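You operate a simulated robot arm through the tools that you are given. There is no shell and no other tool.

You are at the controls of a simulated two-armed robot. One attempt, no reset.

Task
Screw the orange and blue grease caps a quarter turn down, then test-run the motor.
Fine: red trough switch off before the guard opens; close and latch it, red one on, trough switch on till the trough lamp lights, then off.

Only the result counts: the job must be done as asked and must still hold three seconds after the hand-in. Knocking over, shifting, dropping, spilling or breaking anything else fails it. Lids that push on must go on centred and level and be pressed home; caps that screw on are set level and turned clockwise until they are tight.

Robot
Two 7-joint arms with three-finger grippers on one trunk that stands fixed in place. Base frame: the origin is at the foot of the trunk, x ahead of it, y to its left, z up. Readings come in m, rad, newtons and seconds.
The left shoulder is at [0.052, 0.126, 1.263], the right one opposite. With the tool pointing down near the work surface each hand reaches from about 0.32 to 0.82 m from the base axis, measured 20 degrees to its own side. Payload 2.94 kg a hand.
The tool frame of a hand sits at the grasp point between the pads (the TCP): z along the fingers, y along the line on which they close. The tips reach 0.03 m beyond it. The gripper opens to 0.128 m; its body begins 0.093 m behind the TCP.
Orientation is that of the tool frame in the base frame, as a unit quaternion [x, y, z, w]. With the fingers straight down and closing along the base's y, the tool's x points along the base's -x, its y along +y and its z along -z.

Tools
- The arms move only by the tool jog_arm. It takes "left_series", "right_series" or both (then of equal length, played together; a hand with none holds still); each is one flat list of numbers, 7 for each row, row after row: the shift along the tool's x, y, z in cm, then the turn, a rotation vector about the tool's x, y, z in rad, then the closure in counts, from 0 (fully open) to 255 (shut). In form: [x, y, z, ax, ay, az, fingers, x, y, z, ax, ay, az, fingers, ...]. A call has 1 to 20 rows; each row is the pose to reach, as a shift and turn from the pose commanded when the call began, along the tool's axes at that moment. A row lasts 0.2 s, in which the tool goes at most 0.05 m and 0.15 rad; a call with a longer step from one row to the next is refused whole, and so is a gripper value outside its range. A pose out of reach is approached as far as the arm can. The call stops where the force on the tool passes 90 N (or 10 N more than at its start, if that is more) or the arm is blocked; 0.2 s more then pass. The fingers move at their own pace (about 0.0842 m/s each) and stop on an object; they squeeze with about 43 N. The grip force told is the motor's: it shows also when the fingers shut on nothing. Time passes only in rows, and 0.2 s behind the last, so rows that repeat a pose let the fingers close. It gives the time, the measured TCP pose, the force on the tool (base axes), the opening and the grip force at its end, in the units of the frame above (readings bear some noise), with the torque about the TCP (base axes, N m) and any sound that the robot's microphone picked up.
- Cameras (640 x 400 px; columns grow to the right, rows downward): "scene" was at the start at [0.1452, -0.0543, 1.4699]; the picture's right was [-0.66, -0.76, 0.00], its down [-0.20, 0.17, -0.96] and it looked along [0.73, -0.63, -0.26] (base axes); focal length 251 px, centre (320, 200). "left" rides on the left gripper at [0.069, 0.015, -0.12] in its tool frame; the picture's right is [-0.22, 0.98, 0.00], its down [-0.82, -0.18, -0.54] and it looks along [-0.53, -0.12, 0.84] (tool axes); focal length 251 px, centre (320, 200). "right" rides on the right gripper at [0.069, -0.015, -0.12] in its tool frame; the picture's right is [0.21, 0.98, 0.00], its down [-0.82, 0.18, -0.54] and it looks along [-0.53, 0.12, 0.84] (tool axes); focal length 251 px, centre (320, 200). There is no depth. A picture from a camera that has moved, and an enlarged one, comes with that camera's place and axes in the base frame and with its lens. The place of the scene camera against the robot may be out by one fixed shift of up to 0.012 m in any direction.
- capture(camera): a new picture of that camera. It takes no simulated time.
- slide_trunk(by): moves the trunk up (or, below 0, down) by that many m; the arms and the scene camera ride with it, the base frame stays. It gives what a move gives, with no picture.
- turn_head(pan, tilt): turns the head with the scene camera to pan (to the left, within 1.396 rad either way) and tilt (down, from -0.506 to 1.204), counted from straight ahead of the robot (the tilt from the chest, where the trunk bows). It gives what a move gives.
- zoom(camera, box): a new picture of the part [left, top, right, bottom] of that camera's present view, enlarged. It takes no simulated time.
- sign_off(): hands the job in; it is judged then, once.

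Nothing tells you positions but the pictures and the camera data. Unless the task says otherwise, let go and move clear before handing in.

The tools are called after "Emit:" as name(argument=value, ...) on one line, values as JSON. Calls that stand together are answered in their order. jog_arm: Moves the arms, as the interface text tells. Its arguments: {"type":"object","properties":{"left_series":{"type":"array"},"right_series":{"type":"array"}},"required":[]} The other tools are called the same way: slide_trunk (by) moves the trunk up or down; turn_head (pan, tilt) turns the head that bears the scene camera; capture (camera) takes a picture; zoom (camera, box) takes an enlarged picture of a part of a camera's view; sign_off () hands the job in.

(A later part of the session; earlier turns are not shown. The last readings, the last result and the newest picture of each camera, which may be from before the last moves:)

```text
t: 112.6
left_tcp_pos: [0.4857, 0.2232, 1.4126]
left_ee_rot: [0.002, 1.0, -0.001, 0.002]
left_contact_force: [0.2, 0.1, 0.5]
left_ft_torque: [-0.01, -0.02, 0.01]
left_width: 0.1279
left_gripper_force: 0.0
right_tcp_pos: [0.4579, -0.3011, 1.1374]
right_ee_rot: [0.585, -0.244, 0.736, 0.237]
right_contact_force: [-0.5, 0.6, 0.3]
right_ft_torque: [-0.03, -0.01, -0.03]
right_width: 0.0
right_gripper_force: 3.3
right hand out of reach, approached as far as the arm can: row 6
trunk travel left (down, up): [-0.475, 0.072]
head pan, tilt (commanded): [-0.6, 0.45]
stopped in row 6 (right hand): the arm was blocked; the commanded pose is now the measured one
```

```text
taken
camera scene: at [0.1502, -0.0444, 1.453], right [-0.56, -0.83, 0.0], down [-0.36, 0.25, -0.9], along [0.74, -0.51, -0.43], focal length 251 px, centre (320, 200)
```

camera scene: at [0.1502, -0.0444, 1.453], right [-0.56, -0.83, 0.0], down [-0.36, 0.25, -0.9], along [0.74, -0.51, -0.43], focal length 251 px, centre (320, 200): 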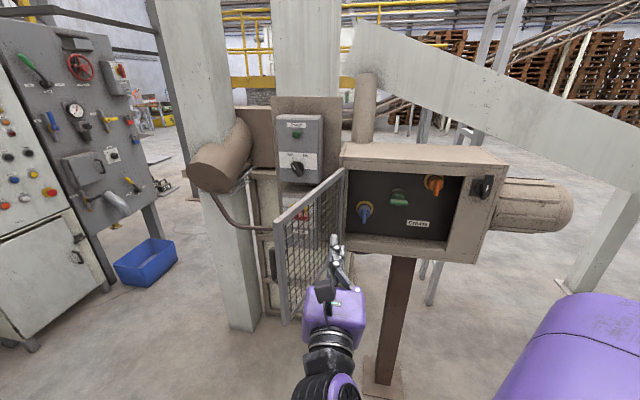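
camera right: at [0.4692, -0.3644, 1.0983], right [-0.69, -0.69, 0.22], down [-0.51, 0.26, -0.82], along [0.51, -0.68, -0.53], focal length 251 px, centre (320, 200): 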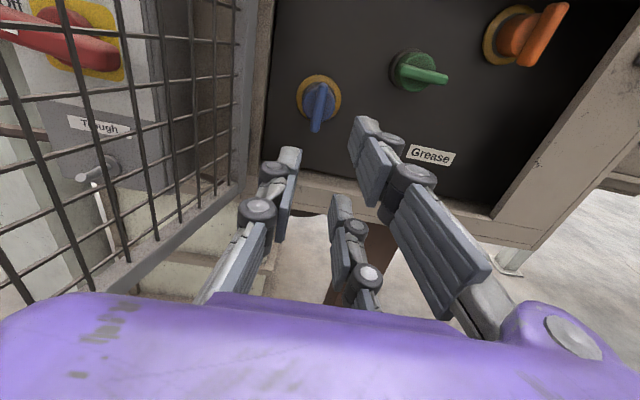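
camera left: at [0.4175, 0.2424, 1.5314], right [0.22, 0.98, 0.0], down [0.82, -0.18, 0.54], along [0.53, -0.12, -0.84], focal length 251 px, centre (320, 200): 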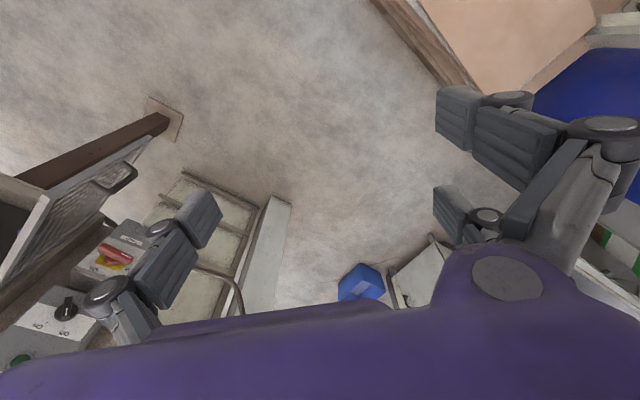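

The arm can't pull back far enough to go around the door's edge. Instead I'll pass the hand underneath the door (its bottom is at z≈0.93) to the outer side. First I'll level the hand and bring it down on the inner side.

Emit:
jog_arm(right_series=[-3.7, 1.75, 1.5, -0.022, -0.049, -0.022, 255, -7.35, 3.5, 3, -0.044, -0.098, -0.044, 255, -11, 5.25, 4.5, -0.066, -0.147, -0.066, 255, -14.7, 7, 6, -0.0885, -0.195, -0.0885, 255])

Emit:
capture(camera="scene")

```text
t: 113.6
left_tcp_pos: [0.485, 0.223, 1.4129]
left_ee_rot: [0.002, 1.0, 0.0, 0.002]
left_contact_force: [0.2, 0.2, -0.4]
left_ft_torque: [0.05, 0.01, 0.01]
left_width: 0.128
left_gripper_force: 0.1
right_tcp_pos: [0.4903, -0.4017, 0.9994]
right_ee_rot: [0.654, -0.273, 0.652, 0.269]
right_contact_force: [-0.7, -0.3, 0.1]
right_ft_torque: [0.01, -0.03, 0.0]
right_width: 0.0
right_gripper_force: 2.7
trunk travel left (down, up): [-0.475, 0.072]
head pan, tilt (commanded): [-0.6, 0.45]
```

```text
taken
camera scene: at [0.151, -0.0456, 1.4529], right [-0.56, -0.83, 0.0], down [-0.36, 0.25, -0.9], along [0.74, -0.51, -0.44], focal length 251 px, centre (320, 200)
```

scene: 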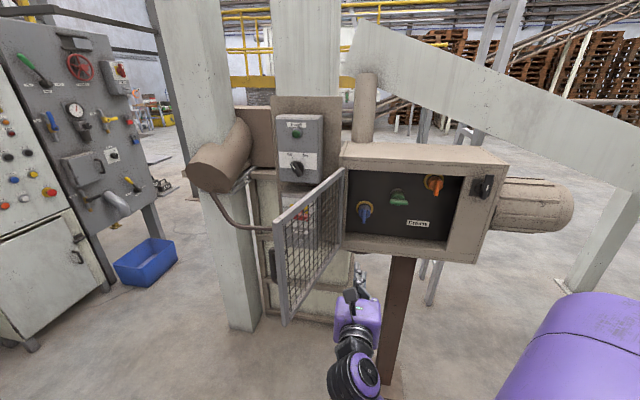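

Level and free. I'll descend below the door's lower edge.

Emit:
jog_arm(right_series=[-4, 0, 0, 0, 0, 0, 255, -8, 0, 0, 0, 0, 0, 255, -12, 0, 0, 0, 0, 0, 255, -16, 0, 0, 0, 0, 0, 255, -19, 0, 0, 0, 0, 0, 255])

Emit:
capture(camera="scene")

Emit:
capture(camera="right")

```text
t: 114.8
left_tcp_pos: [0.4866, 0.2238, 1.4115]
left_ee_rot: [0.002, 1.0, 0.0, 0.002]
left_contact_force: [0.0, -0.1, 0.5]
left_ft_torque: [-0.01, 0.02, -0.03]
left_width: 0.1278
left_gripper_force: 0.1
right_tcp_pos: [0.4895, -0.4017, 0.8093]
right_ee_rot: [0.654, -0.271, 0.653, 0.27]
right_contact_force: [0.1, -0.5, -0.4]
right_ft_torque: [0.0, 0.02, -0.04]
right_width: 0.0002
right_gripper_force: 2.9
trunk travel left (down, up): [-0.475, 0.072]
head pan, tilt (commanded): [-0.6, 0.45]
```

```text
taken
camera scene: at [0.1507, -0.0452, 1.4529], right [-0.56, -0.83, 0.0], down [-0.36, 0.25, -0.9], along [0.74, -0.51, -0.44], focal length 251 px, centre (320, 200)
```

scene: 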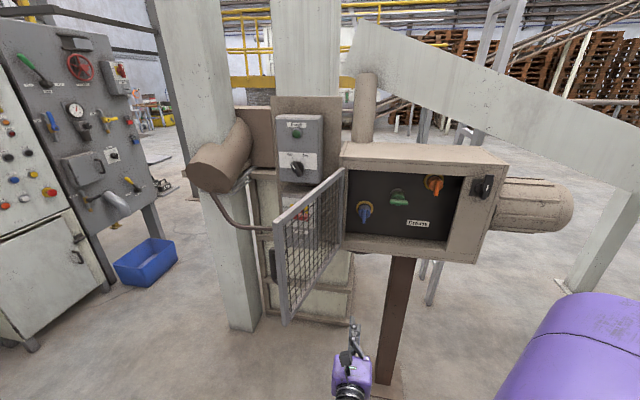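

```text
taken
camera right: at [0.414, -0.3061, 0.8773], right [-0.69, -0.69, 0.21], down [-0.51, 0.26, -0.82], along [0.51, -0.68, -0.53], focal length 251 px, centre (320, 200)
```

right: 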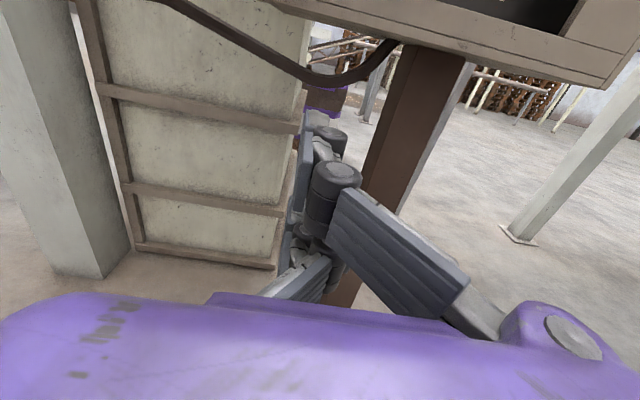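

The camera side sits below the door's bottom edge. I'll drop 2 cm more for margin and move left beneath the door to its outer side.

Emit:
jog_arm(right_series=[-2, 0, 0, 0, 0, 0, 255, -2, -4, 0, 0, 0, 0, 255, -2, -8, 0, 0, 0, 0, 255, -2, -12, 0, 0, 0, 0, 255, -2, -16, 0, 0, 0, 0, 255, -2, -20, 0, 0, 0, 0, 255, -2, -24, 0, 0, 0, 0, 255, -2, -28.5, 0, 0, 0, 0, 255])

Emit:
capture(camera="scene")

Emit:
capture(camera="right")

```text
t: 116.6
left_tcp_pos: [0.4862, 0.2236, 1.4122]
left_ee_rot: [0.001, 1.0, -0.002, 0.001]
left_contact_force: [0.3, -0.3, -0.5]
left_ft_torque: [-0.01, 0.06, 0.03]
left_width: 0.1279
left_gripper_force: 0.2
right_tcp_pos: [0.6901, -0.2021, 0.7896]
right_ee_rot: [0.655, -0.272, 0.652, 0.269]
right_contact_force: [-0.2, -0.1, -0.4]
right_ft_torque: [-0.04, -0.02, 0.0]
right_width: 0.0
right_gripper_force: 3.1
trunk travel left (down, up): [-0.475, 0.072]
head pan, tilt (commanded): [-0.6, 0.45]
```

```text
taken
camera scene: at [0.1517, -0.0443, 1.4528], right [-0.56, -0.83, 0.0], down [-0.36, 0.25, -0.9], along [0.74, -0.51, -0.44], focal length 251 px, centre (320, 200)
```

scene: 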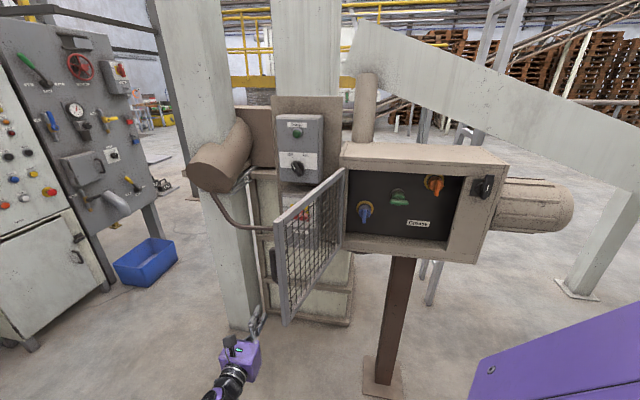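

```text
taken
camera right: at [0.6159, -0.1059, 0.8586], right [-0.69, -0.69, 0.21], down [-0.51, 0.26, -0.82], along [0.51, -0.68, -0.53], focal length 251 px, centre (320, 200)
```

right: 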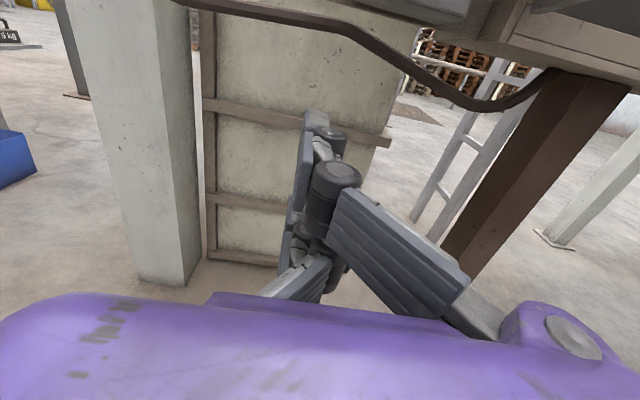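

Passed under cleanly. I'll raise the hand on the door's outer side to mid-door height.

Emit:
jog_arm(right_series=[4.5, 0, 0, 0, 0, 0, 255, 9, 0, 0, 0, 0, 0, 255, 13.5, 0, 0, 0, 0, 0, 255, 18, 0, 0, 0, 0, 0, 255, 22.5, 0, 0, 0, 0, 0, 255, 26, 0, 0, 0, 0, 0, 255])

Emit:
capture(camera="scene")

Emit:
capture(camera="right")

```text
t: 118.0
left_tcp_pos: [0.4856, 0.223, 1.4118]
left_ee_rot: [0.002, 1.0, 0.0, 0.002]
left_contact_force: [0.2, 0.4, -0.8]
left_ft_torque: [-0.05, -0.03, 0.04]
left_width: 0.128
left_gripper_force: 0.1
right_tcp_pos: [0.6888, -0.2094, 1.0532]
right_ee_rot: [0.649, -0.269, 0.655, 0.278]
right_contact_force: [0.5, 0.5, 0.5]
right_ft_torque: [-0.05, -0.01, -0.01]
right_width: 0.0
right_gripper_force: 2.5
trunk travel left (down, up): [-0.475, 0.072]
head pan, tilt (commanded): [-0.6, 0.45]
```

```text
taken
camera scene: at [0.1501, -0.0449, 1.453], right [-0.56, -0.83, 0.0], down [-0.36, 0.25, -0.9], along [0.74, -0.51, -0.43], focal length 251 px, centre (320, 200)
```

scene: 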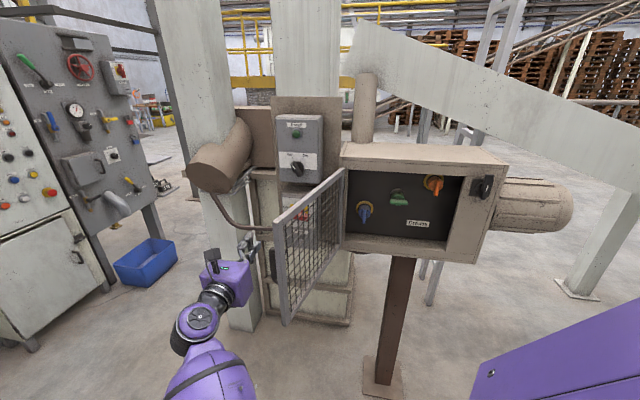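

```text
taken
camera right: at [0.615, -0.1121, 1.1199], right [-0.7, -0.68, 0.22], down [-0.51, 0.25, -0.83], along [0.51, -0.69, -0.52], focal length 251 px, centre (320, 200)
```

right: 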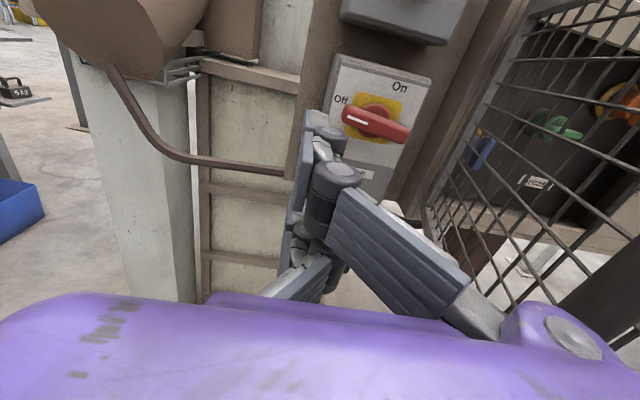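

I'm now on the outer side of the door. I'll sweep right to push it toward closed.

Emit:
jog_arm(right_series=[0, 4, 0, 0, 0, 0, 255, 0, 8, 0, 0, 0, 0, 255, 0, 12, 0, 0, 0, 0, 255, 0, 16, 0, 0, 0, 0, 255, 0, 20, 0, 0, 0, 0, 255, 0, 24, 0, 0, 0, 0, 255])

Emit:
capture(camera="scene")

Emit:
capture(camera="right")

```text
t: 119.4
left_tcp_pos: [0.4828, 0.2231, 1.4137]
left_ee_rot: [0.001, 1.0, 0.0, 0.003]
left_contact_force: [-0.7, -0.7, -0.1]
left_ft_torque: [0.03, -0.07, 0.01]
left_width: 0.1281
left_gripper_force: 0.0
right_tcp_pos: [0.5164, -0.3714, 1.0519]
right_ee_rot: [0.654, -0.272, 0.653, 0.268]
right_contact_force: [-0.2, 0.1, -0.1]
right_ft_torque: [0.0, -0.01, 0.06]
right_width: 0.0
right_gripper_force: 3.0
trunk travel left (down, up): [-0.475, 0.072]
head pan, tilt (commanded): [-0.6, 0.45]
```

```text
taken
camera scene: at [0.149, -0.0459, 1.4531], right [-0.56, -0.83, 0.0], down [-0.36, 0.25, -0.9], along [0.74, -0.51, -0.43], focal length 251 px, centre (320, 200)
```

scene: 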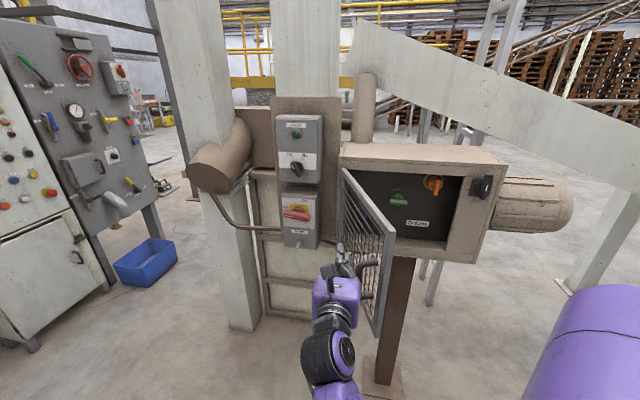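

```text
taken
camera right: at [0.4429, -0.2766, 1.1203], right [-0.69, -0.69, 0.21], down [-0.51, 0.26, -0.82], along [0.51, -0.67, -0.53], focal length 251 px, centre (320, 200)
```

right: 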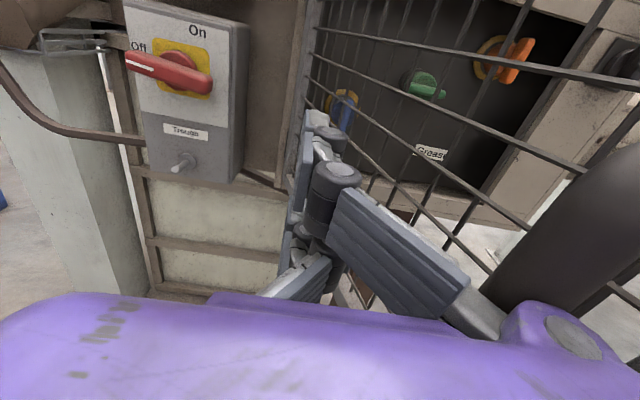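

The door is being pushed closed, now at about 75°. I'll keep sweeping right and forward along its arc.

Emit:
jog_arm(right_series=[0, 4, 0.5, 0, 0, 0, 255, 0, 8, 1.5, 0, 0, 0, 255, 0, 12, 3, 0, 0, 0, 255, 0, 15, 5, 0, 0, 0, 255])

Emit:
capture(camera="scene")

Emit:
capture(camera="right")

```text
t: 120.4
left_tcp_pos: [0.4855, 0.2219, 1.4132]
left_ee_rot: [0.003, 1.0, 0.0, 0.002]
left_contact_force: [0.2, -0.1, -0.1]
left_ft_torque: [0.02, -0.01, 0.02]
left_width: 0.1281
left_gripper_force: 0.1
right_tcp_pos: [0.4486, -0.5137, 1.0489]
right_ee_rot: [0.654, -0.273, 0.652, 0.268]
right_contact_force: [-0.6, -0.5, -1.2]
right_ft_torque: [0.03, 0.01, 0.06]
right_width: 0.0
right_gripper_force: 3.0
trunk travel left (down, up): [-0.475, 0.072]
head pan, tilt (commanded): [-0.6, 0.45]
```

```text
taken
camera scene: at [0.1501, -0.0462, 1.453], right [-0.56, -0.83, 0.0], down [-0.36, 0.25, -0.9], along [0.74, -0.51, -0.44], focal length 251 px, centre (320, 200)
```

scene: 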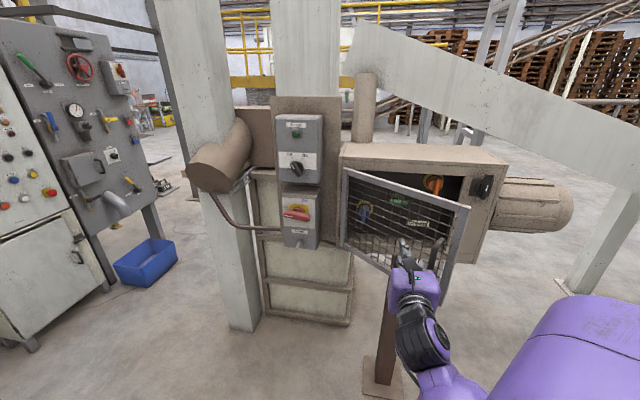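

```text
taken
camera right: at [0.3737, -0.4189, 1.1177], right [-0.69, -0.69, 0.21], down [-0.51, 0.26, -0.82], along [0.51, -0.67, -0.53], focal length 251 px, centre (320, 200)
```

right: 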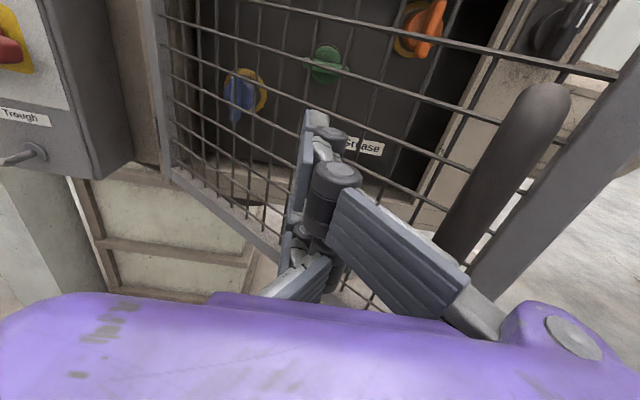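

The door is at about 30°. I'll reposition the fist in front of the frame's right-hand bar, below the handle, for the final push.

Emit:
jog_arm(right_series=[0, 0, -4, 0, 0, 0, 255, -2, 2, -8, 0, 0, 0, 255, -4, 6, -8, 0, 0, 0, 255, -6, 9.5, -8, 0, 0, 0, 255, -7.4, 13, -8, 0, 0, 0, 255])

Emit:
capture(right="", camera="right")

Emit:
capture(camera="scene")

```text
t: 121.6
left_tcp_pos: [0.4849, 0.2233, 1.4129]
left_ee_rot: [0.002, 1.0, 0.0, 0.001]
left_contact_force: [-0.4, -0.6, 0.8]
left_ft_torque: [0.03, -0.02, 0.0]
left_width: 0.128
left_gripper_force: 0.1
right_tcp_pos: [0.2982, -0.5488, 0.974]
right_ee_rot: [0.654, -0.272, 0.653, 0.27]
right_contact_force: [-0.3, -0.2, 0.1]
right_ft_torque: [-0.01, -0.01, 0.0]
right_width: 0.0002
right_gripper_force: 3.0
trunk travel left (down, up): [-0.475, 0.072]
head pan, tilt (commanded): [-0.6, 0.45]
```

```text
taken
camera right: at [0.2249, -0.4535, 1.0435], right [-0.69, -0.69, 0.21], down [-0.51, 0.26, -0.82], along [0.51, -0.67, -0.53], focal length 251 px, centre (320, 200)
```

right: 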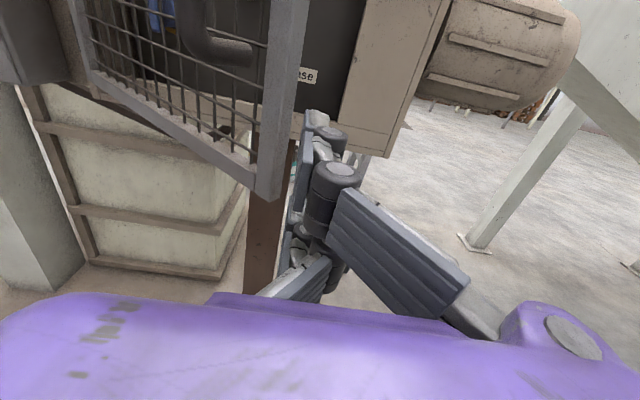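

```text
taken
camera scene: at [0.1501, -0.0456, 1.453], right [-0.56, -0.83, 0.0], down [-0.36, 0.25, -0.9], along [0.74, -0.51, -0.44], focal length 251 px, centre (320, 200)
```

scene: 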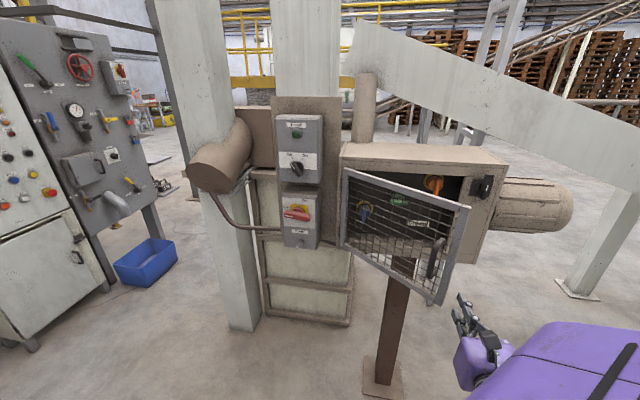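

The door's free edge is slightly left of the fist (door about 37°). I'll line up with the frame bar and push it closed along its arc.

Emit:
jog_arm(right_series=[0.5, -4.8, 0, 0, 0, 0, 255, 1, -4.5, 3, 0, 0, 0, 255, 1, -3.3, 5.5, 0, 0, 0, 255, 1, -2, 8.5, 0, 0, 0, 255, 1, -0.5, 12, 0, 0, 0, 255])

Emit:
capture(camera="right")

Emit:
capture(camera="scene")

```text
t: 122.8
left_tcp_pos: [0.4866, 0.2227, 1.413]
left_ee_rot: [0.002, 1.0, 0.0, 0.002]
left_contact_force: [-0.7, 0.3, -0.4]
left_ft_torque: [0.03, 0.03, -0.01]
left_width: 0.1281
left_gripper_force: 0.2
right_tcp_pos: [0.3901, -0.6305, 0.9847]
right_ee_rot: [0.654, -0.273, 0.652, 0.269]
right_contact_force: [-0.6, -0.6, 0.3]
right_ft_torque: [-0.02, -0.04, -0.03]
right_width: 0.0002
right_gripper_force: 3.5
trunk travel left (down, up): [-0.475, 0.072]
head pan, tilt (commanded): [-0.6, 0.45]
```

```text
taken
camera right: at [0.3146, -0.5346, 1.0532], right [-0.69, -0.69, 0.21], down [-0.51, 0.26, -0.82], along [0.51, -0.67, -0.53], focal length 251 px, centre (320, 200)
```

right: 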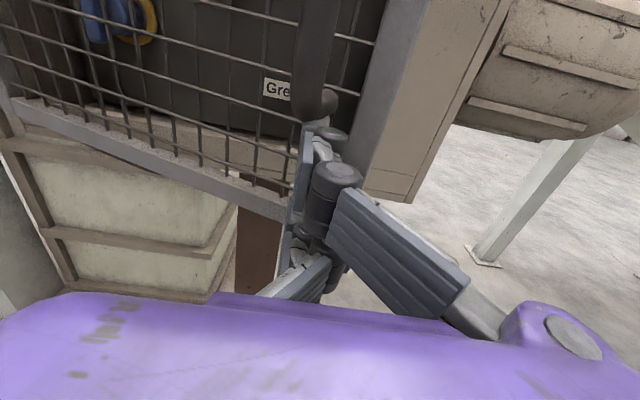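

```text
taken
camera scene: at [0.151, -0.0461, 1.4529], right [-0.56, -0.83, 0.0], down [-0.36, 0.25, -0.9], along [0.74, -0.51, -0.44], focal length 251 px, centre (320, 200)
```

scene: 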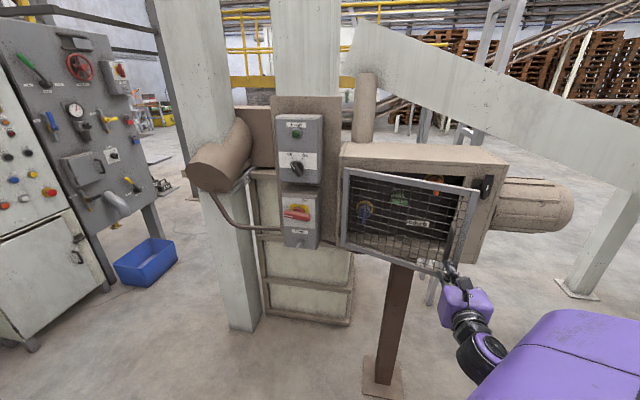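

The push is working: the door is at about 20°. I'll continue to nearly closed.

Emit:
jog_arm(right_series=[0, 0.8, 2.5, 0, 0, 0, 255, 0, 1.5, 5, 0, 0, 0, 255, 0, 1.8, 7, 0, 0, 0, 255, 0, 2, 8.5, 0, 0, 0, 255])

Emit:
capture(camera="right")

Emit:
zoom(camera="scene", box=[330, 140, 520, 290])

```text
t: 123.8
left_tcp_pos: [0.4866, 0.2225, 1.4128]
left_ee_rot: [0.001, 1.0, -0.001, 0.001]
left_contact_force: [0.2, 0.7, 0.1]
left_ft_torque: [0.0, 0.05, 0.0]
left_width: 0.1279
left_gripper_force: 0.0
right_tcp_pos: [0.4353, -0.7044, 0.9837]
right_ee_rot: [0.654, -0.272, 0.652, 0.269]
right_contact_force: [0.4, 0.9, -0.8]
right_ft_torque: [-0.03, -0.02, -0.01]
right_width: 0.0
right_gripper_force: 3.0
trunk travel left (down, up): [-0.475, 0.072]
head pan, tilt (commanded): [-0.6, 0.45]
```

```text
taken
camera right: at [0.3608, -0.6083, 1.053], right [-0.69, -0.69, 0.21], down [-0.51, 0.26, -0.82], along [0.51, -0.67, -0.53], focal length 251 px, centre (320, 200)
```

right: 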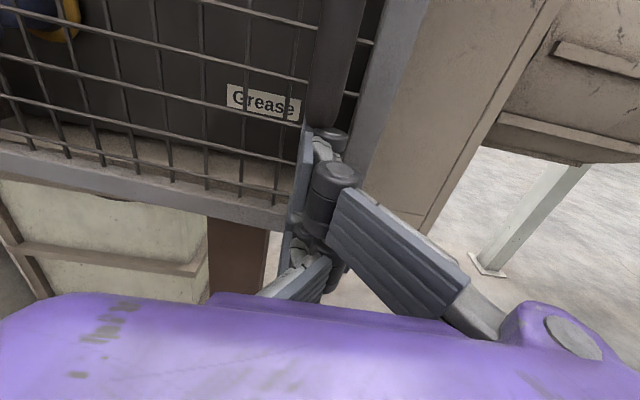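

```text
2.67 times, centred on (425, 215) of scene
camera zoom: at [0.1509, -0.0455, 1.4529], right [-0.56, -0.83, 0.0], down [-0.36, 0.25, -0.9], along [0.74, -0.51, -0.44], focal length 669 px, centre (40, 160)
```

zoom: 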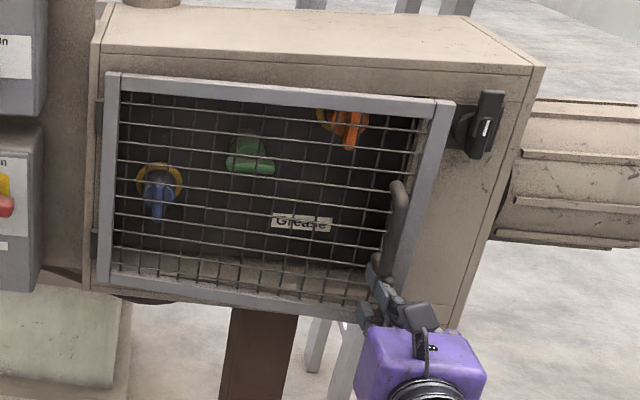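

Nearly closed. I'll push gently the last centimetre or two until it seats.

Emit:
jog_arm(right_series=[0, 0.2, 0.5, 0, 0, 0, 255, 0, 0.4, 1.0, 0, 0, 0, 255, 0, 0.4, 1.4, 0, 0, 0, 255, 0, 0.4, 1.7, 0, 0, 0, 255])

Emit:
zoom(camera="scene", box=[330, 140, 520, 290])

```text
t: 124.8
left_tcp_pos: [0.4854, 0.2226, 1.4126]
left_ee_rot: [0.002, 1.0, -0.001, 0.002]
left_contact_force: [0.1, -0.9, 0.5]
left_ft_torque: [0.0, 0.02, 0.01]
left_width: 0.1279
left_gripper_force: 0.1
right_tcp_pos: [0.4442, -0.7176, 0.9839]
right_ee_rot: [0.654, -0.272, 0.652, 0.269]
right_contact_force: [0.3, -0.1, 0.3]
right_ft_torque: [0.0, -0.06, 0.01]
right_width: 0.0002
right_gripper_force: 3.1
trunk travel left (down, up): [-0.475, 0.072]
head pan, tilt (commanded): [-0.6, 0.45]
```

```text
2.67 times, centred on (425, 215) of scene
camera zoom: at [0.1506, -0.0451, 1.4529], right [-0.56, -0.83, 0.0], down [-0.36, 0.25, -0.9], along [0.74, -0.51, -0.44], focal length 669 px, centre (40, 160)
```

zoom: 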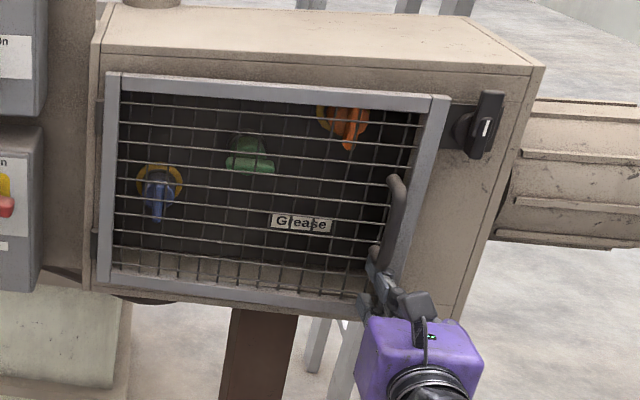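

No resistance yet. I'll continue in small steps until the door seats.

Emit:
jog_arm(right_series=[0, 0, 0.3, 0, 0, 0, 255, 0, 0, 0.6, 0, 0, 0, 255, 0, 0, 0.9, 0, 0, 0, 255, 0, 0, 1.2, 0, 0, 0, 255])

Emit:
capture(camera="right")

Emit:
zoom(camera="scene", box=[330, 140, 520, 290])

```text
t: 125.8
left_tcp_pos: [0.4855, 0.2232, 1.4122]
left_ee_rot: [0.002, 1.0, 0.0, 0.001]
left_contact_force: [0.8, 0.8, 0.2]
left_ft_torque: [-0.02, 0.01, -0.02]
left_width: 0.1278
left_gripper_force: 0.0
right_tcp_pos: [0.4528, -0.727, 0.9834]
right_ee_rot: [0.654, -0.272, 0.653, 0.269]
right_contact_force: [0.1, 0.5, 0.6]
right_ft_torque: [-0.01, 0.04, 0.02]
right_width: 0.0
right_gripper_force: 2.5
trunk travel left (down, up): [-0.475, 0.072]
head pan, tilt (commanded): [-0.6, 0.45]
```

```text
taken
camera right: at [0.3781, -0.6316, 1.0524], right [-0.69, -0.69, 0.21], down [-0.51, 0.26, -0.82], along [0.51, -0.67, -0.53], focal length 251 px, centre (320, 200)
```

right: 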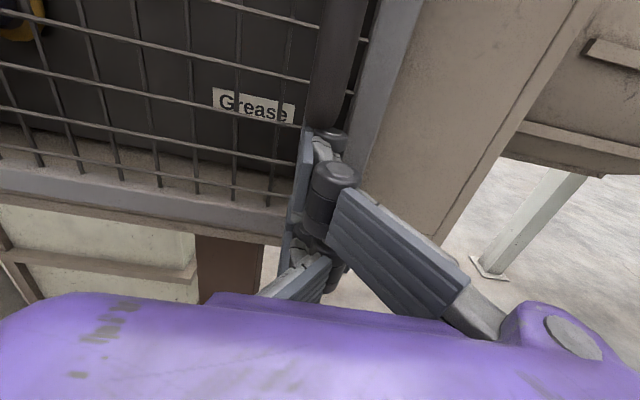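

```text
2.67 times, centred on (425, 215) of scene
camera zoom: at [0.1506, -0.0451, 1.4529], right [-0.56, -0.83, 0.0], down [-0.36, 0.25, -0.9], along [0.74, -0.51, -0.44], focal length 669 px, centre (40, 160)
```

zoom: 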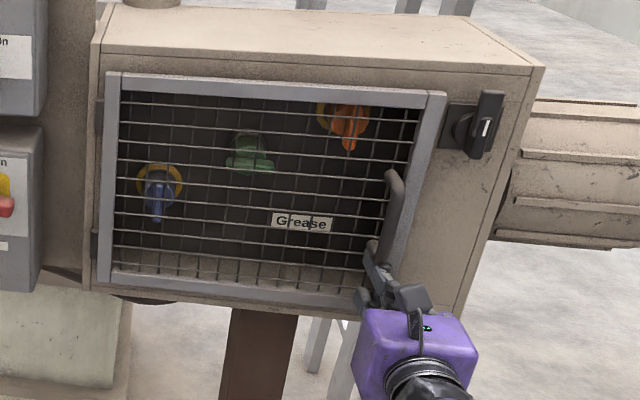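

The door looks practically closed. I'll press a little further to feel it seat.

Emit:
jog_arm(right_series=[0, 0, 0.3, 0, 0, 0, 255, 0, 0, 0.6, 0, 0, 0, 255, 0, 0, 0.9, 0, 0, 0, 255])

Emit:
zoom(camera="scene", box=[330, 140, 520, 290])

```text
t: 126.6
left_tcp_pos: [0.4801, 0.229, 1.4137]
left_ee_rot: [0.002, 1.0, -0.002, 0.003]
left_contact_force: [0.5, 0.6, -0.5]
left_ft_torque: [0.01, -0.02, 0.0]
left_width: 0.1282
left_gripper_force: 0.1
right_tcp_pos: [0.4542, -0.7287, 0.9836]
right_ee_rot: [0.654, -0.273, 0.652, 0.27]
right_contact_force: [-43.3, 45.5, -11.5]
right_ft_torque: [-0.66, -0.88, 0.4]
right_width: 0.0059
right_gripper_force: 3.3
trunk travel left (down, up): [-0.475, 0.072]
head pan, tilt (commanded): [-0.6, 0.45]
```

```text
2.67 times, centred on (425, 215) of scene
camera zoom: at [0.145, -0.0396, 1.4535], right [-0.56, -0.83, 0.0], down [-0.36, 0.24, -0.9], along [0.74, -0.51, -0.43], focal length 669 px, centre (40, 160)
```

zoom: 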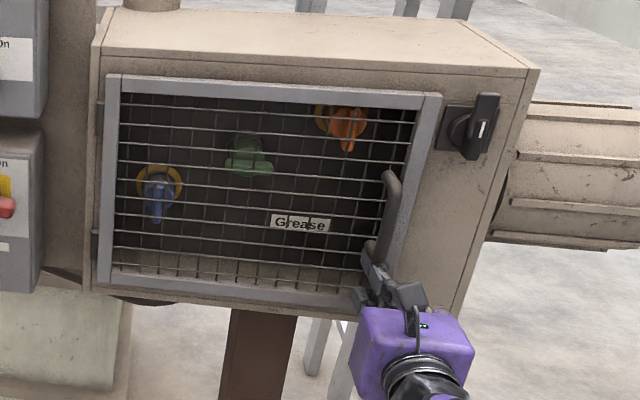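

The door is seated: about 60 N at the end of its travel. I'll back away and move in front of the latch.

Emit:
jog_arm(right_series=[0, 0, -1.2, 0, 0, 0, 255, 0, 0, -5, 0, 0, 0, 200, 0, 0, -9, 0, 0, 0, 150, 0, 0.5, -13, 0, 0, 0, 150, 4, 2, -13.5, 0, 0, 0, 150, 8, 3.5, -13.5, 0, 0, 0, 150, 12, 5, -13.5, 0, 0, 0, 150, 16, 6, -13.5, 0, 0, 0, 150, 18.5, 6, -13.5, 0, 0, 0, 150])

Emit:
capture(camera="right")

Emit:
zoom(camera="right", box=[220, 20, 420, 180])

```text
t: 128.6
left_tcp_pos: [0.4856, 0.2239, 1.4117]
left_ee_rot: [0.002, 1.0, 0.0, 0.002]
left_contact_force: [-0.8, 0.4, 0.6]
left_ft_torque: [0.0, 0.02, -0.02]
left_width: 0.1282
left_gripper_force: 0.1
right_tcp_pos: [0.3215, -0.6796, 1.1697]
right_ee_rot: [0.655, -0.273, 0.652, 0.268]
right_contact_force: [0.3, -0.7, 0.0]
right_ft_torque: [0.01, 0.0, 0.01]
right_width: 0.0525
right_gripper_force: 0.0
trunk travel left (down, up): [-0.475, 0.072]
head pan, tilt (commanded): [-0.6, 0.45]
```

```text
taken
camera right: at [0.2467, -0.5845, 1.2387], right [-0.69, -0.69, 0.21], down [-0.51, 0.26, -0.82], along [0.51, -0.67, -0.53], focal length 251 px, centre (320, 200)
```

right: 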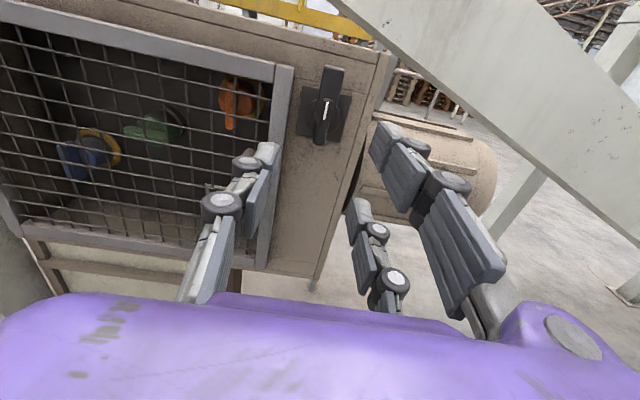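

```text
2.50 times, centred on (320, 100) of right
camera zoom: at [0.2467, -0.5845, 1.2387], right [-0.69, -0.69, 0.21], down [-0.51, 0.26, -0.82], along [0.51, -0.67, -0.53], focal length 629 px, centre (320, 450)
```

zoom: 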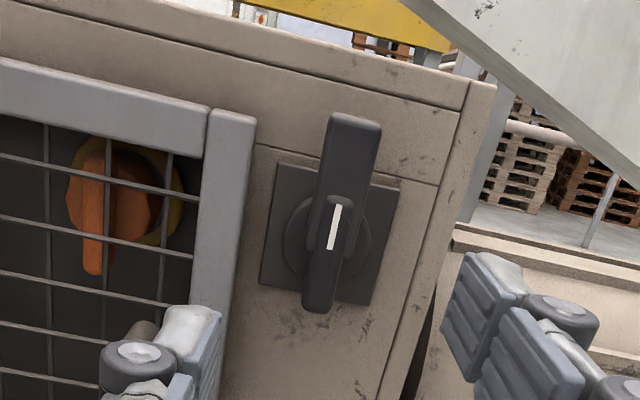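

The door is flush and closed. I'll advance to the latch bar and grip it.

Emit:
jog_arm(right_series=[0, 0.2, 3, 0, 0, 0, 150, 0, 0.35, 6, 0, 0, 0, 150, 0, 0.35, 9, 0, 0, 0, 150, 0, 0.35, 11.2, 0, 0, 0, 150, 0, 0.35, 11.2, 0, 0, 0, 255, 0, 0.35, 11.2, 0, 0, 0, 255, 0, 0.35, 11.2, 0, 0, 0, 255])

Emit:
capture(camera="right")

```text
t: 130.2
left_tcp_pos: [0.4855, 0.2237, 1.4123]
left_ee_rot: [0.001, 1.0, -0.001, 0.002]
left_contact_force: [0.4, 0.2, -1.5]
left_ft_torque: [0.04, -0.01, -0.03]
left_width: 0.1279
left_gripper_force: 0.0
right_tcp_pos: [0.399, -0.7622, 1.1686]
right_ee_rot: [0.655, -0.272, 0.652, 0.268]
right_contact_force: [2.5, 1.4, -0.3]
right_ft_torque: [0.02, 0.19, 0.15]
right_width: 0.013
right_gripper_force: 39.5
trunk travel left (down, up): [-0.475, 0.072]
head pan, tilt (commanded): [-0.6, 0.45]
```

```text
taken
camera right: at [0.3246, -0.6663, 1.2379], right [-0.69, -0.69, 0.21], down [-0.51, 0.26, -0.82], along [0.51, -0.67, -0.53], focal length 251 px, centre (320, 200)
```

right: 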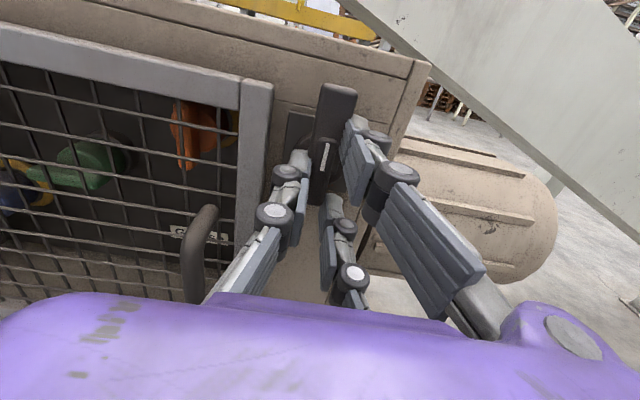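

Latch bar gripped (0.013 m). I'll turn it counter-clockwise so the tongue comes down over the door frame.

Emit:
jog_arm(right_series=[0, 0, 0, 0, 0, -0.131, 255, 0, 0, 0, 0, 0, -0.262, 255, 0, 0, 0, 0, 0, -0.393, 255, 0, 0, 0, 0, 0, -0.524, 255, 0, 0, 0, 0, 0, -0.654, 255, 0, 0, 0, 0, 0, -0.785, 255, 0, 0, 0, 0, 0, -0.916, 255, 0, 0, 0, 0, 0, -1.047, 255])

Emit:
capture(camera="right")

```text
t: 132.0
left_tcp_pos: [0.487, 0.225, 1.4119]
left_ee_rot: [0.002, 1.0, -0.001, 0.002]
left_contact_force: [1.1, -1.0, 0.2]
left_ft_torque: [0.02, -0.04, 0.01]
left_width: 0.1278
left_gripper_force: 0.1
right_tcp_pos: [0.3986, -0.7614, 1.1703]
right_ee_rot: [0.702, 0.092, 0.43, 0.56]
right_contact_force: [7.3, 0.6, 4.4]
right_ft_torque: [0.26, 0.29, -0.71]
right_width: 0.0128
right_gripper_force: 39.4
trunk travel left (down, up): [-0.475, 0.072]
head pan, tilt (commanded): [-0.6, 0.45]
```

```text
taken
camera right: at [0.3612, -0.6296, 1.1906], right [-0.21, -0.22, 0.95], down [-0.95, -0.18, -0.25], along [0.23, -0.96, -0.17], focal length 251 px, centre (320, 200)
```

right: 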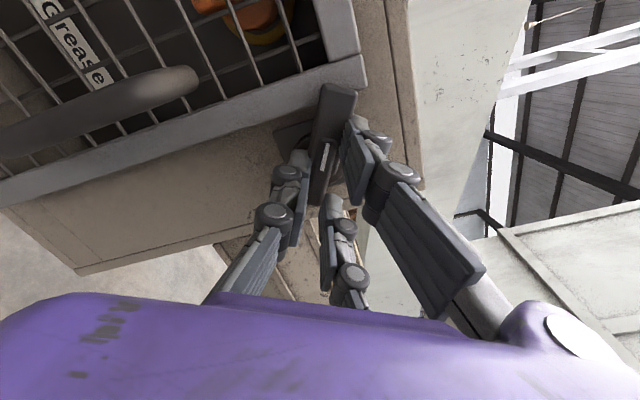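

The tongue is passing over the frame edge with little torque. I'll finish the quarter turn.

Emit:
jog_arm(right_series=[0, 0, 0, 0, 0, -0.131, 255, 0, 0, 0, 0, 0, -0.262, 255, 0, 0, 0, 0, 0, -0.393, 255, 0, 0, 0, 0, 0, -0.524, 255, 0, 0, 0, 0, 0, -0.524, 255])

Emit:
capture(camera="right")

```text
t: 133.2
left_tcp_pos: [0.486, 0.2244, 1.4124]
left_ee_rot: [0.002, 1.0, -0.002, 0.001]
left_contact_force: [0.3, -0.2, -0.1]
left_ft_torque: [-0.02, 0.03, 0.0]
left_width: 0.1279
left_gripper_force: 0.1
right_tcp_pos: [0.3975, -0.7623, 1.1703]
right_ee_rot: [0.654, 0.27, 0.27, 0.653]
right_contact_force: [8.4, -5.1, 13.2]
right_ft_torque: [-0.2, -0.22, -0.78]
right_width: 0.0128
right_gripper_force: 39.6
trunk travel left (down, up): [-0.475, 0.072]
head pan, tilt (commanded): [-0.6, 0.45]
```

```text
taken
camera right: at [0.3622, -0.6284, 1.1543], right [0.15, 0.15, 0.98], down [-0.96, -0.2, 0.18], along [0.22, -0.97, 0.11], focal length 251 px, centre (320, 200)
```

right: 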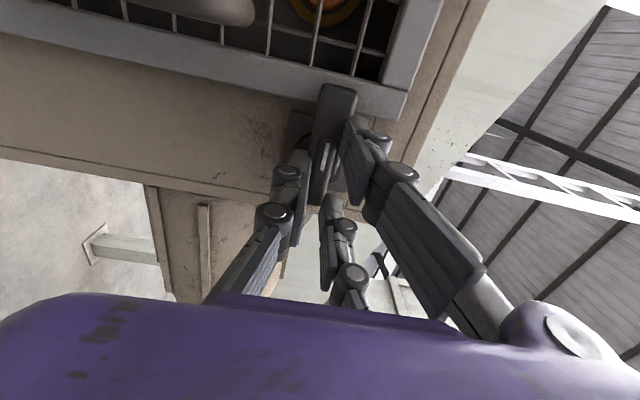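

The tongue is horizontal over the frame, as it was at the start. I'll release, back off, and verify.

Emit:
jog_arm(right_series=[0, 0, 0, 0, 0, 0, 160, 0, 0, 0, 0, 0, 0, 160, 0, 0, -3, 0, 0, 0, 160, 0, 0, -7, 0, 0, 0, 150, 0, 0, -11, 0, 0, 0, 120, 0, 0, -14, 0, 0, 0, 120])

Emit:
zoom(camera="right", box=[180, 20, 440, 200])

Emit:
zoom(camera="scene", box=[260, 130, 520, 290])

```text
t: 134.6
left_tcp_pos: [0.4857, 0.2237, 1.4132]
left_ee_rot: [0.001, 1.0, -0.001, 0.002]
left_contact_force: [0.1, -0.4, -0.6]
left_ft_torque: [0.02, -0.04, 0.0]
left_width: 0.1279
left_gripper_force: 0.1
right_tcp_pos: [0.2983, -0.6623, 1.1704]
right_ee_rot: [0.656, 0.269, 0.27, 0.652]
right_contact_force: [-0.2, -1.3, 0.1]
right_ft_torque: [0.02, 0.0, 0.02]
right_width: 0.068
right_gripper_force: 0.0
trunk travel left (down, up): [-0.475, 0.072]
head pan, tilt (commanded): [-0.6, 0.45]
```

```text
2.22 times, centred on (310, 110) of right
camera zoom: at [0.2614, -0.5289, 1.155], right [0.15, 0.15, 0.98], down [-0.96, -0.2, 0.18], along [0.22, -0.97, 0.11], focal length 559 px, centre (342, 400)
```

zoom: 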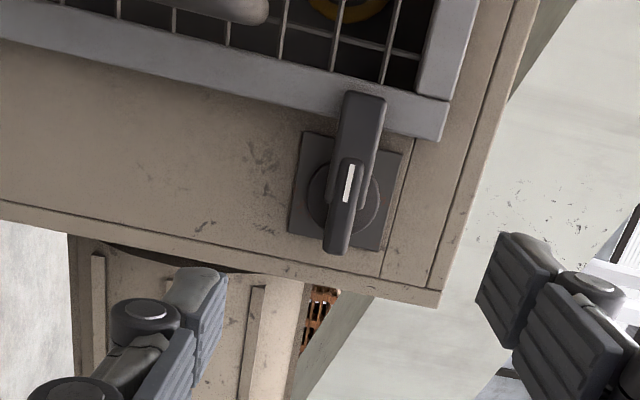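

```text
2.46 times, centred on (390, 210) of scene
camera zoom: at [0.1496, -0.0443, 1.4531], right [-0.56, -0.83, 0.0], down [-0.36, 0.25, -0.9], along [0.74, -0.51, -0.43], focal length 618 px, centre (148, 175)
```

zoom: 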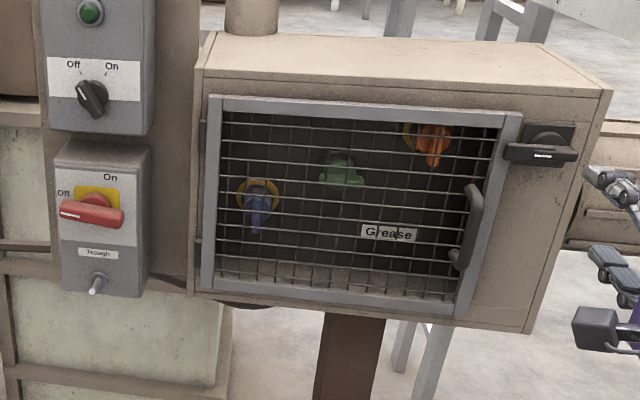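

The guard is closed and latched just as at the start. Next I'll turn the red switch back to On, moving the hand across at a safe standoff in its present roll.

Emit:
jog_arm(right_series=[4.1, -0.9, 0, 0, 0, 0, 120, 8.2, -1.8, 0, 0, 0, 0, 120, 12.3, -2.7, 0, 0, 0, 0, 120, 16.4, -3.6, 0, 0, 0, 0, 120, 20.5, -4.5, 0, 0, 0, 0, 120, 24.6, -5.4, 0, 0, 0, 0, 120, 28.7, -6.3, 0, 0, 0, 0, 120, 32.8, -7.2, 0, 0, 0, 0, 120, 36.9, -8.1, 0, 0, 0, 0, 120, 41, -9, 0.3, 0, 0, 0, 120, 45.1, -10, 0.6, 0, 0, 0, 120, 49.2, -11, 0.9, 0, 0, 0, 120, 53.1, -11.75, 1.1, 0, 0, 0, 120, 53.1, -11.75, 1.1, 0, 0, 0, 120])

Emit:
capture(camera="right")

Emit:
zoom(camera="right", box=[220, 40, 420, 200])

```text
t: 137.6
left_tcp_pos: [0.483, 0.2228, 1.4134]
left_ee_rot: [0.002, 1.0, 0.0, 0.002]
left_contact_force: [0.1, -1.0, -0.3]
left_ft_torque: [0.03, -0.06, 0.0]
left_width: 0.128
left_gripper_force: 0.1
right_tcp_pos: [0.682, -0.2948, 1.0534]
right_ee_rot: [0.655, 0.269, 0.271, 0.651]
right_contact_force: [0.0, 0.1, 0.1]
right_ft_torque: [-0.01, -0.03, 0.07]
right_width: 0.0678
right_gripper_force: 0.0
trunk travel left (down, up): [-0.475, 0.072]
head pan, tilt (commanded): [-0.6, 0.45]
```

```text
taken
camera right: at [0.6456, -0.1612, 1.0388], right [0.15, 0.15, 0.98], down [-0.96, -0.2, 0.18], along [0.22, -0.97, 0.11], focal length 251 px, centre (320, 200)
```

right: 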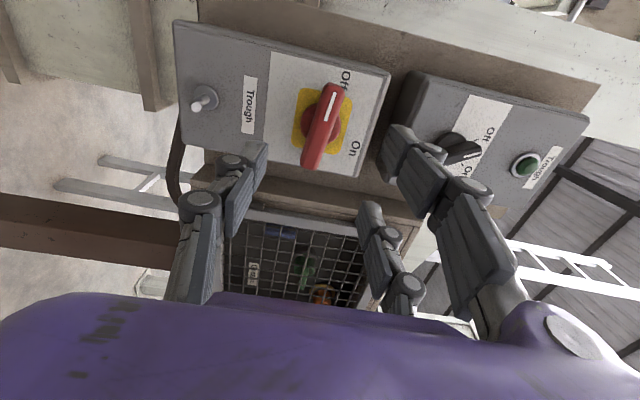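

```text
2.50 times, centred on (320, 120) of right
camera zoom: at [0.6456, -0.1612, 1.0388], right [0.15, 0.15, 0.98], down [-0.96, -0.2, 0.18], along [0.22, -0.97, 0.11], focal length 629 px, centre (320, 400)
```

zoom: 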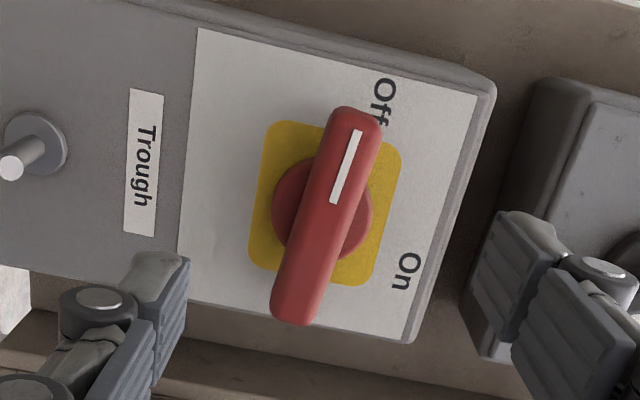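

The door is shut and the handle is at Off, measured about 85° from On, so there was a little lag when turning. I'll advance, grip it again, and turn clockwise to On with a small over-rotation to make up for the lag.

Emit:
jog_arm(right_series=[-0.2, -0.1, 3, 0, 0, 0, 120, -0.3, -0.1, 6, 0, 0, 0, 120, -0.3, -0.1, 9, 0, 0, 0, 120, -0.3, -0.1, 10.8, 0, 0, 0, 120, -0.3, -0.1, 10.8, 0, 0, 0, 255, -0.3, -0.1, 10.8, 0, 0, 0, 255, -0.3, -0.1, 10.8, 0, 0, 0, 255, -0.3, -0.1, 10.8, 0, 0, 0, 255])

Emit:
capture(camera="right")

```text
t: 139.4
left_tcp_pos: [0.4848, 0.2219, 1.4119]
left_ee_rot: [0.002, 1.0, 0.0, 0.002]
left_contact_force: [-0.3, -0.8, -0.4]
left_ft_torque: [0.01, 0.03, 0.03]
left_width: 0.128
left_gripper_force: 0.1
right_tcp_pos: [0.7561, -0.3744, 1.0507]
right_ee_rot: [0.657, 0.27, 0.27, 0.65]
right_contact_force: [-3.6, -0.6, -6.5]
right_ft_torque: [0.22, 0.18, 0.01]
right_width: 0.0291
right_gripper_force: 45.0
trunk travel left (down, up): [-0.475, 0.072]
head pan, tilt (commanded): [-0.6, 0.45]
```

```text
taken
camera right: at [0.7196, -0.241, 1.0356], right [0.15, 0.15, 0.98], down [-0.96, -0.2, 0.18], along [0.22, -0.97, 0.11], focal length 251 px, centre (320, 200)
```

right: 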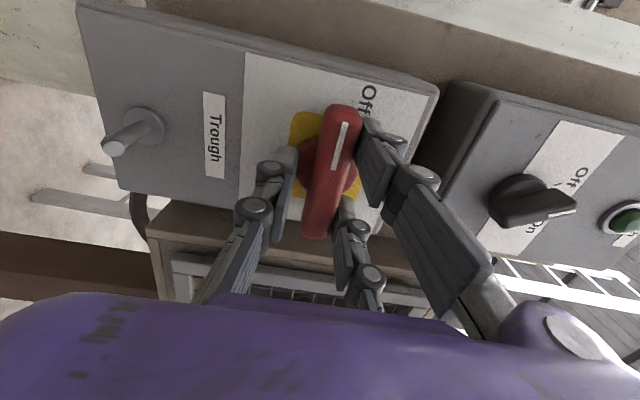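

Gripped. I'll turn clockwise to On.

Emit:
jog_arm(right_series=[0, 0, 0, 0, 0, 0.14, 255, 0, 0, 0, 0, 0, 0.28, 255, 0, 0, 0, 0, 0, 0.42, 255, 0, 0, 0, 0, 0, 0.56, 255, 0, 0, 0, 0, 0, 0.7, 255, 0, 0, 0, 0, 0, 0.84, 255, 0, 0, 0, 0, 0, 0.98, 255, 0, 0, 0, 0, 0, 1.12, 255, 0, 0, 0, 0, 0, 1.26, 255, 0, 0, 0, 0, 0, 1.4, 255, 0, 0, 0, 0, 0, 1.52, 255, 0, 0, 0, 0, 0, 1.6, 255, 0, 0, 0, 0, 0, 1.66, 255])

Emit:
capture(camera="right")

Emit:
zoom(camera="scene", box=[250, 100, 370, 260])

```text
t: 142.2
left_tcp_pos: [0.4864, 0.2257, 1.4122]
left_ee_rot: [0.001, 1.0, -0.001, 0.001]
left_contact_force: [-0.5, 0.0, 0.5]
left_ft_torque: [-0.01, -0.02, 0.02]
left_width: 0.1282
left_gripper_force: 0.1
right_tcp_pos: [0.7597, -0.3722, 1.0528]
right_ee_rot: [0.64, -0.3, 0.665, 0.24]
right_contact_force: [15.1, 10.5, 9.7]
right_ft_torque: [-1.19, 1.36, 0.5]
right_width: 0.0314
right_gripper_force: 45.1
trunk travel left (down, up): [-0.475, 0.072]
head pan, tilt (commanded): [-0.6, 0.45]
```

```text
taken
camera right: at [0.6789, -0.2808, 1.1232], right [-0.7, -0.7, 0.13], down [-0.46, 0.31, -0.83], along [0.55, -0.64, -0.54], focal length 251 px, centre (320, 200)
```

right: 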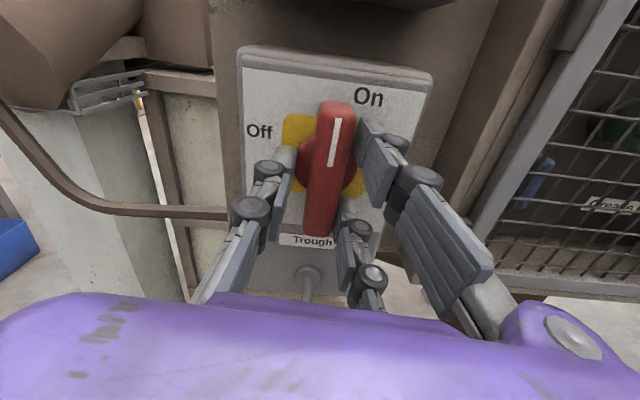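

```text
2.50 times, centred on (310, 180) of scene
camera zoom: at [0.1519, -0.0429, 1.453], right [-0.56, -0.83, 0.0], down [-0.36, 0.24, -0.9], along [0.74, -0.51, -0.44], focal length 628 px, centre (345, 250)
```

zoom: 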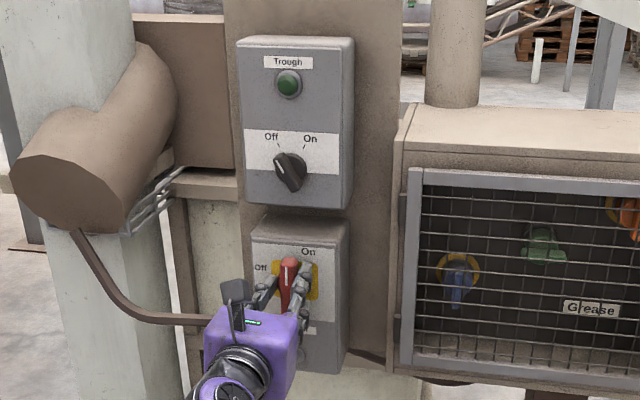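

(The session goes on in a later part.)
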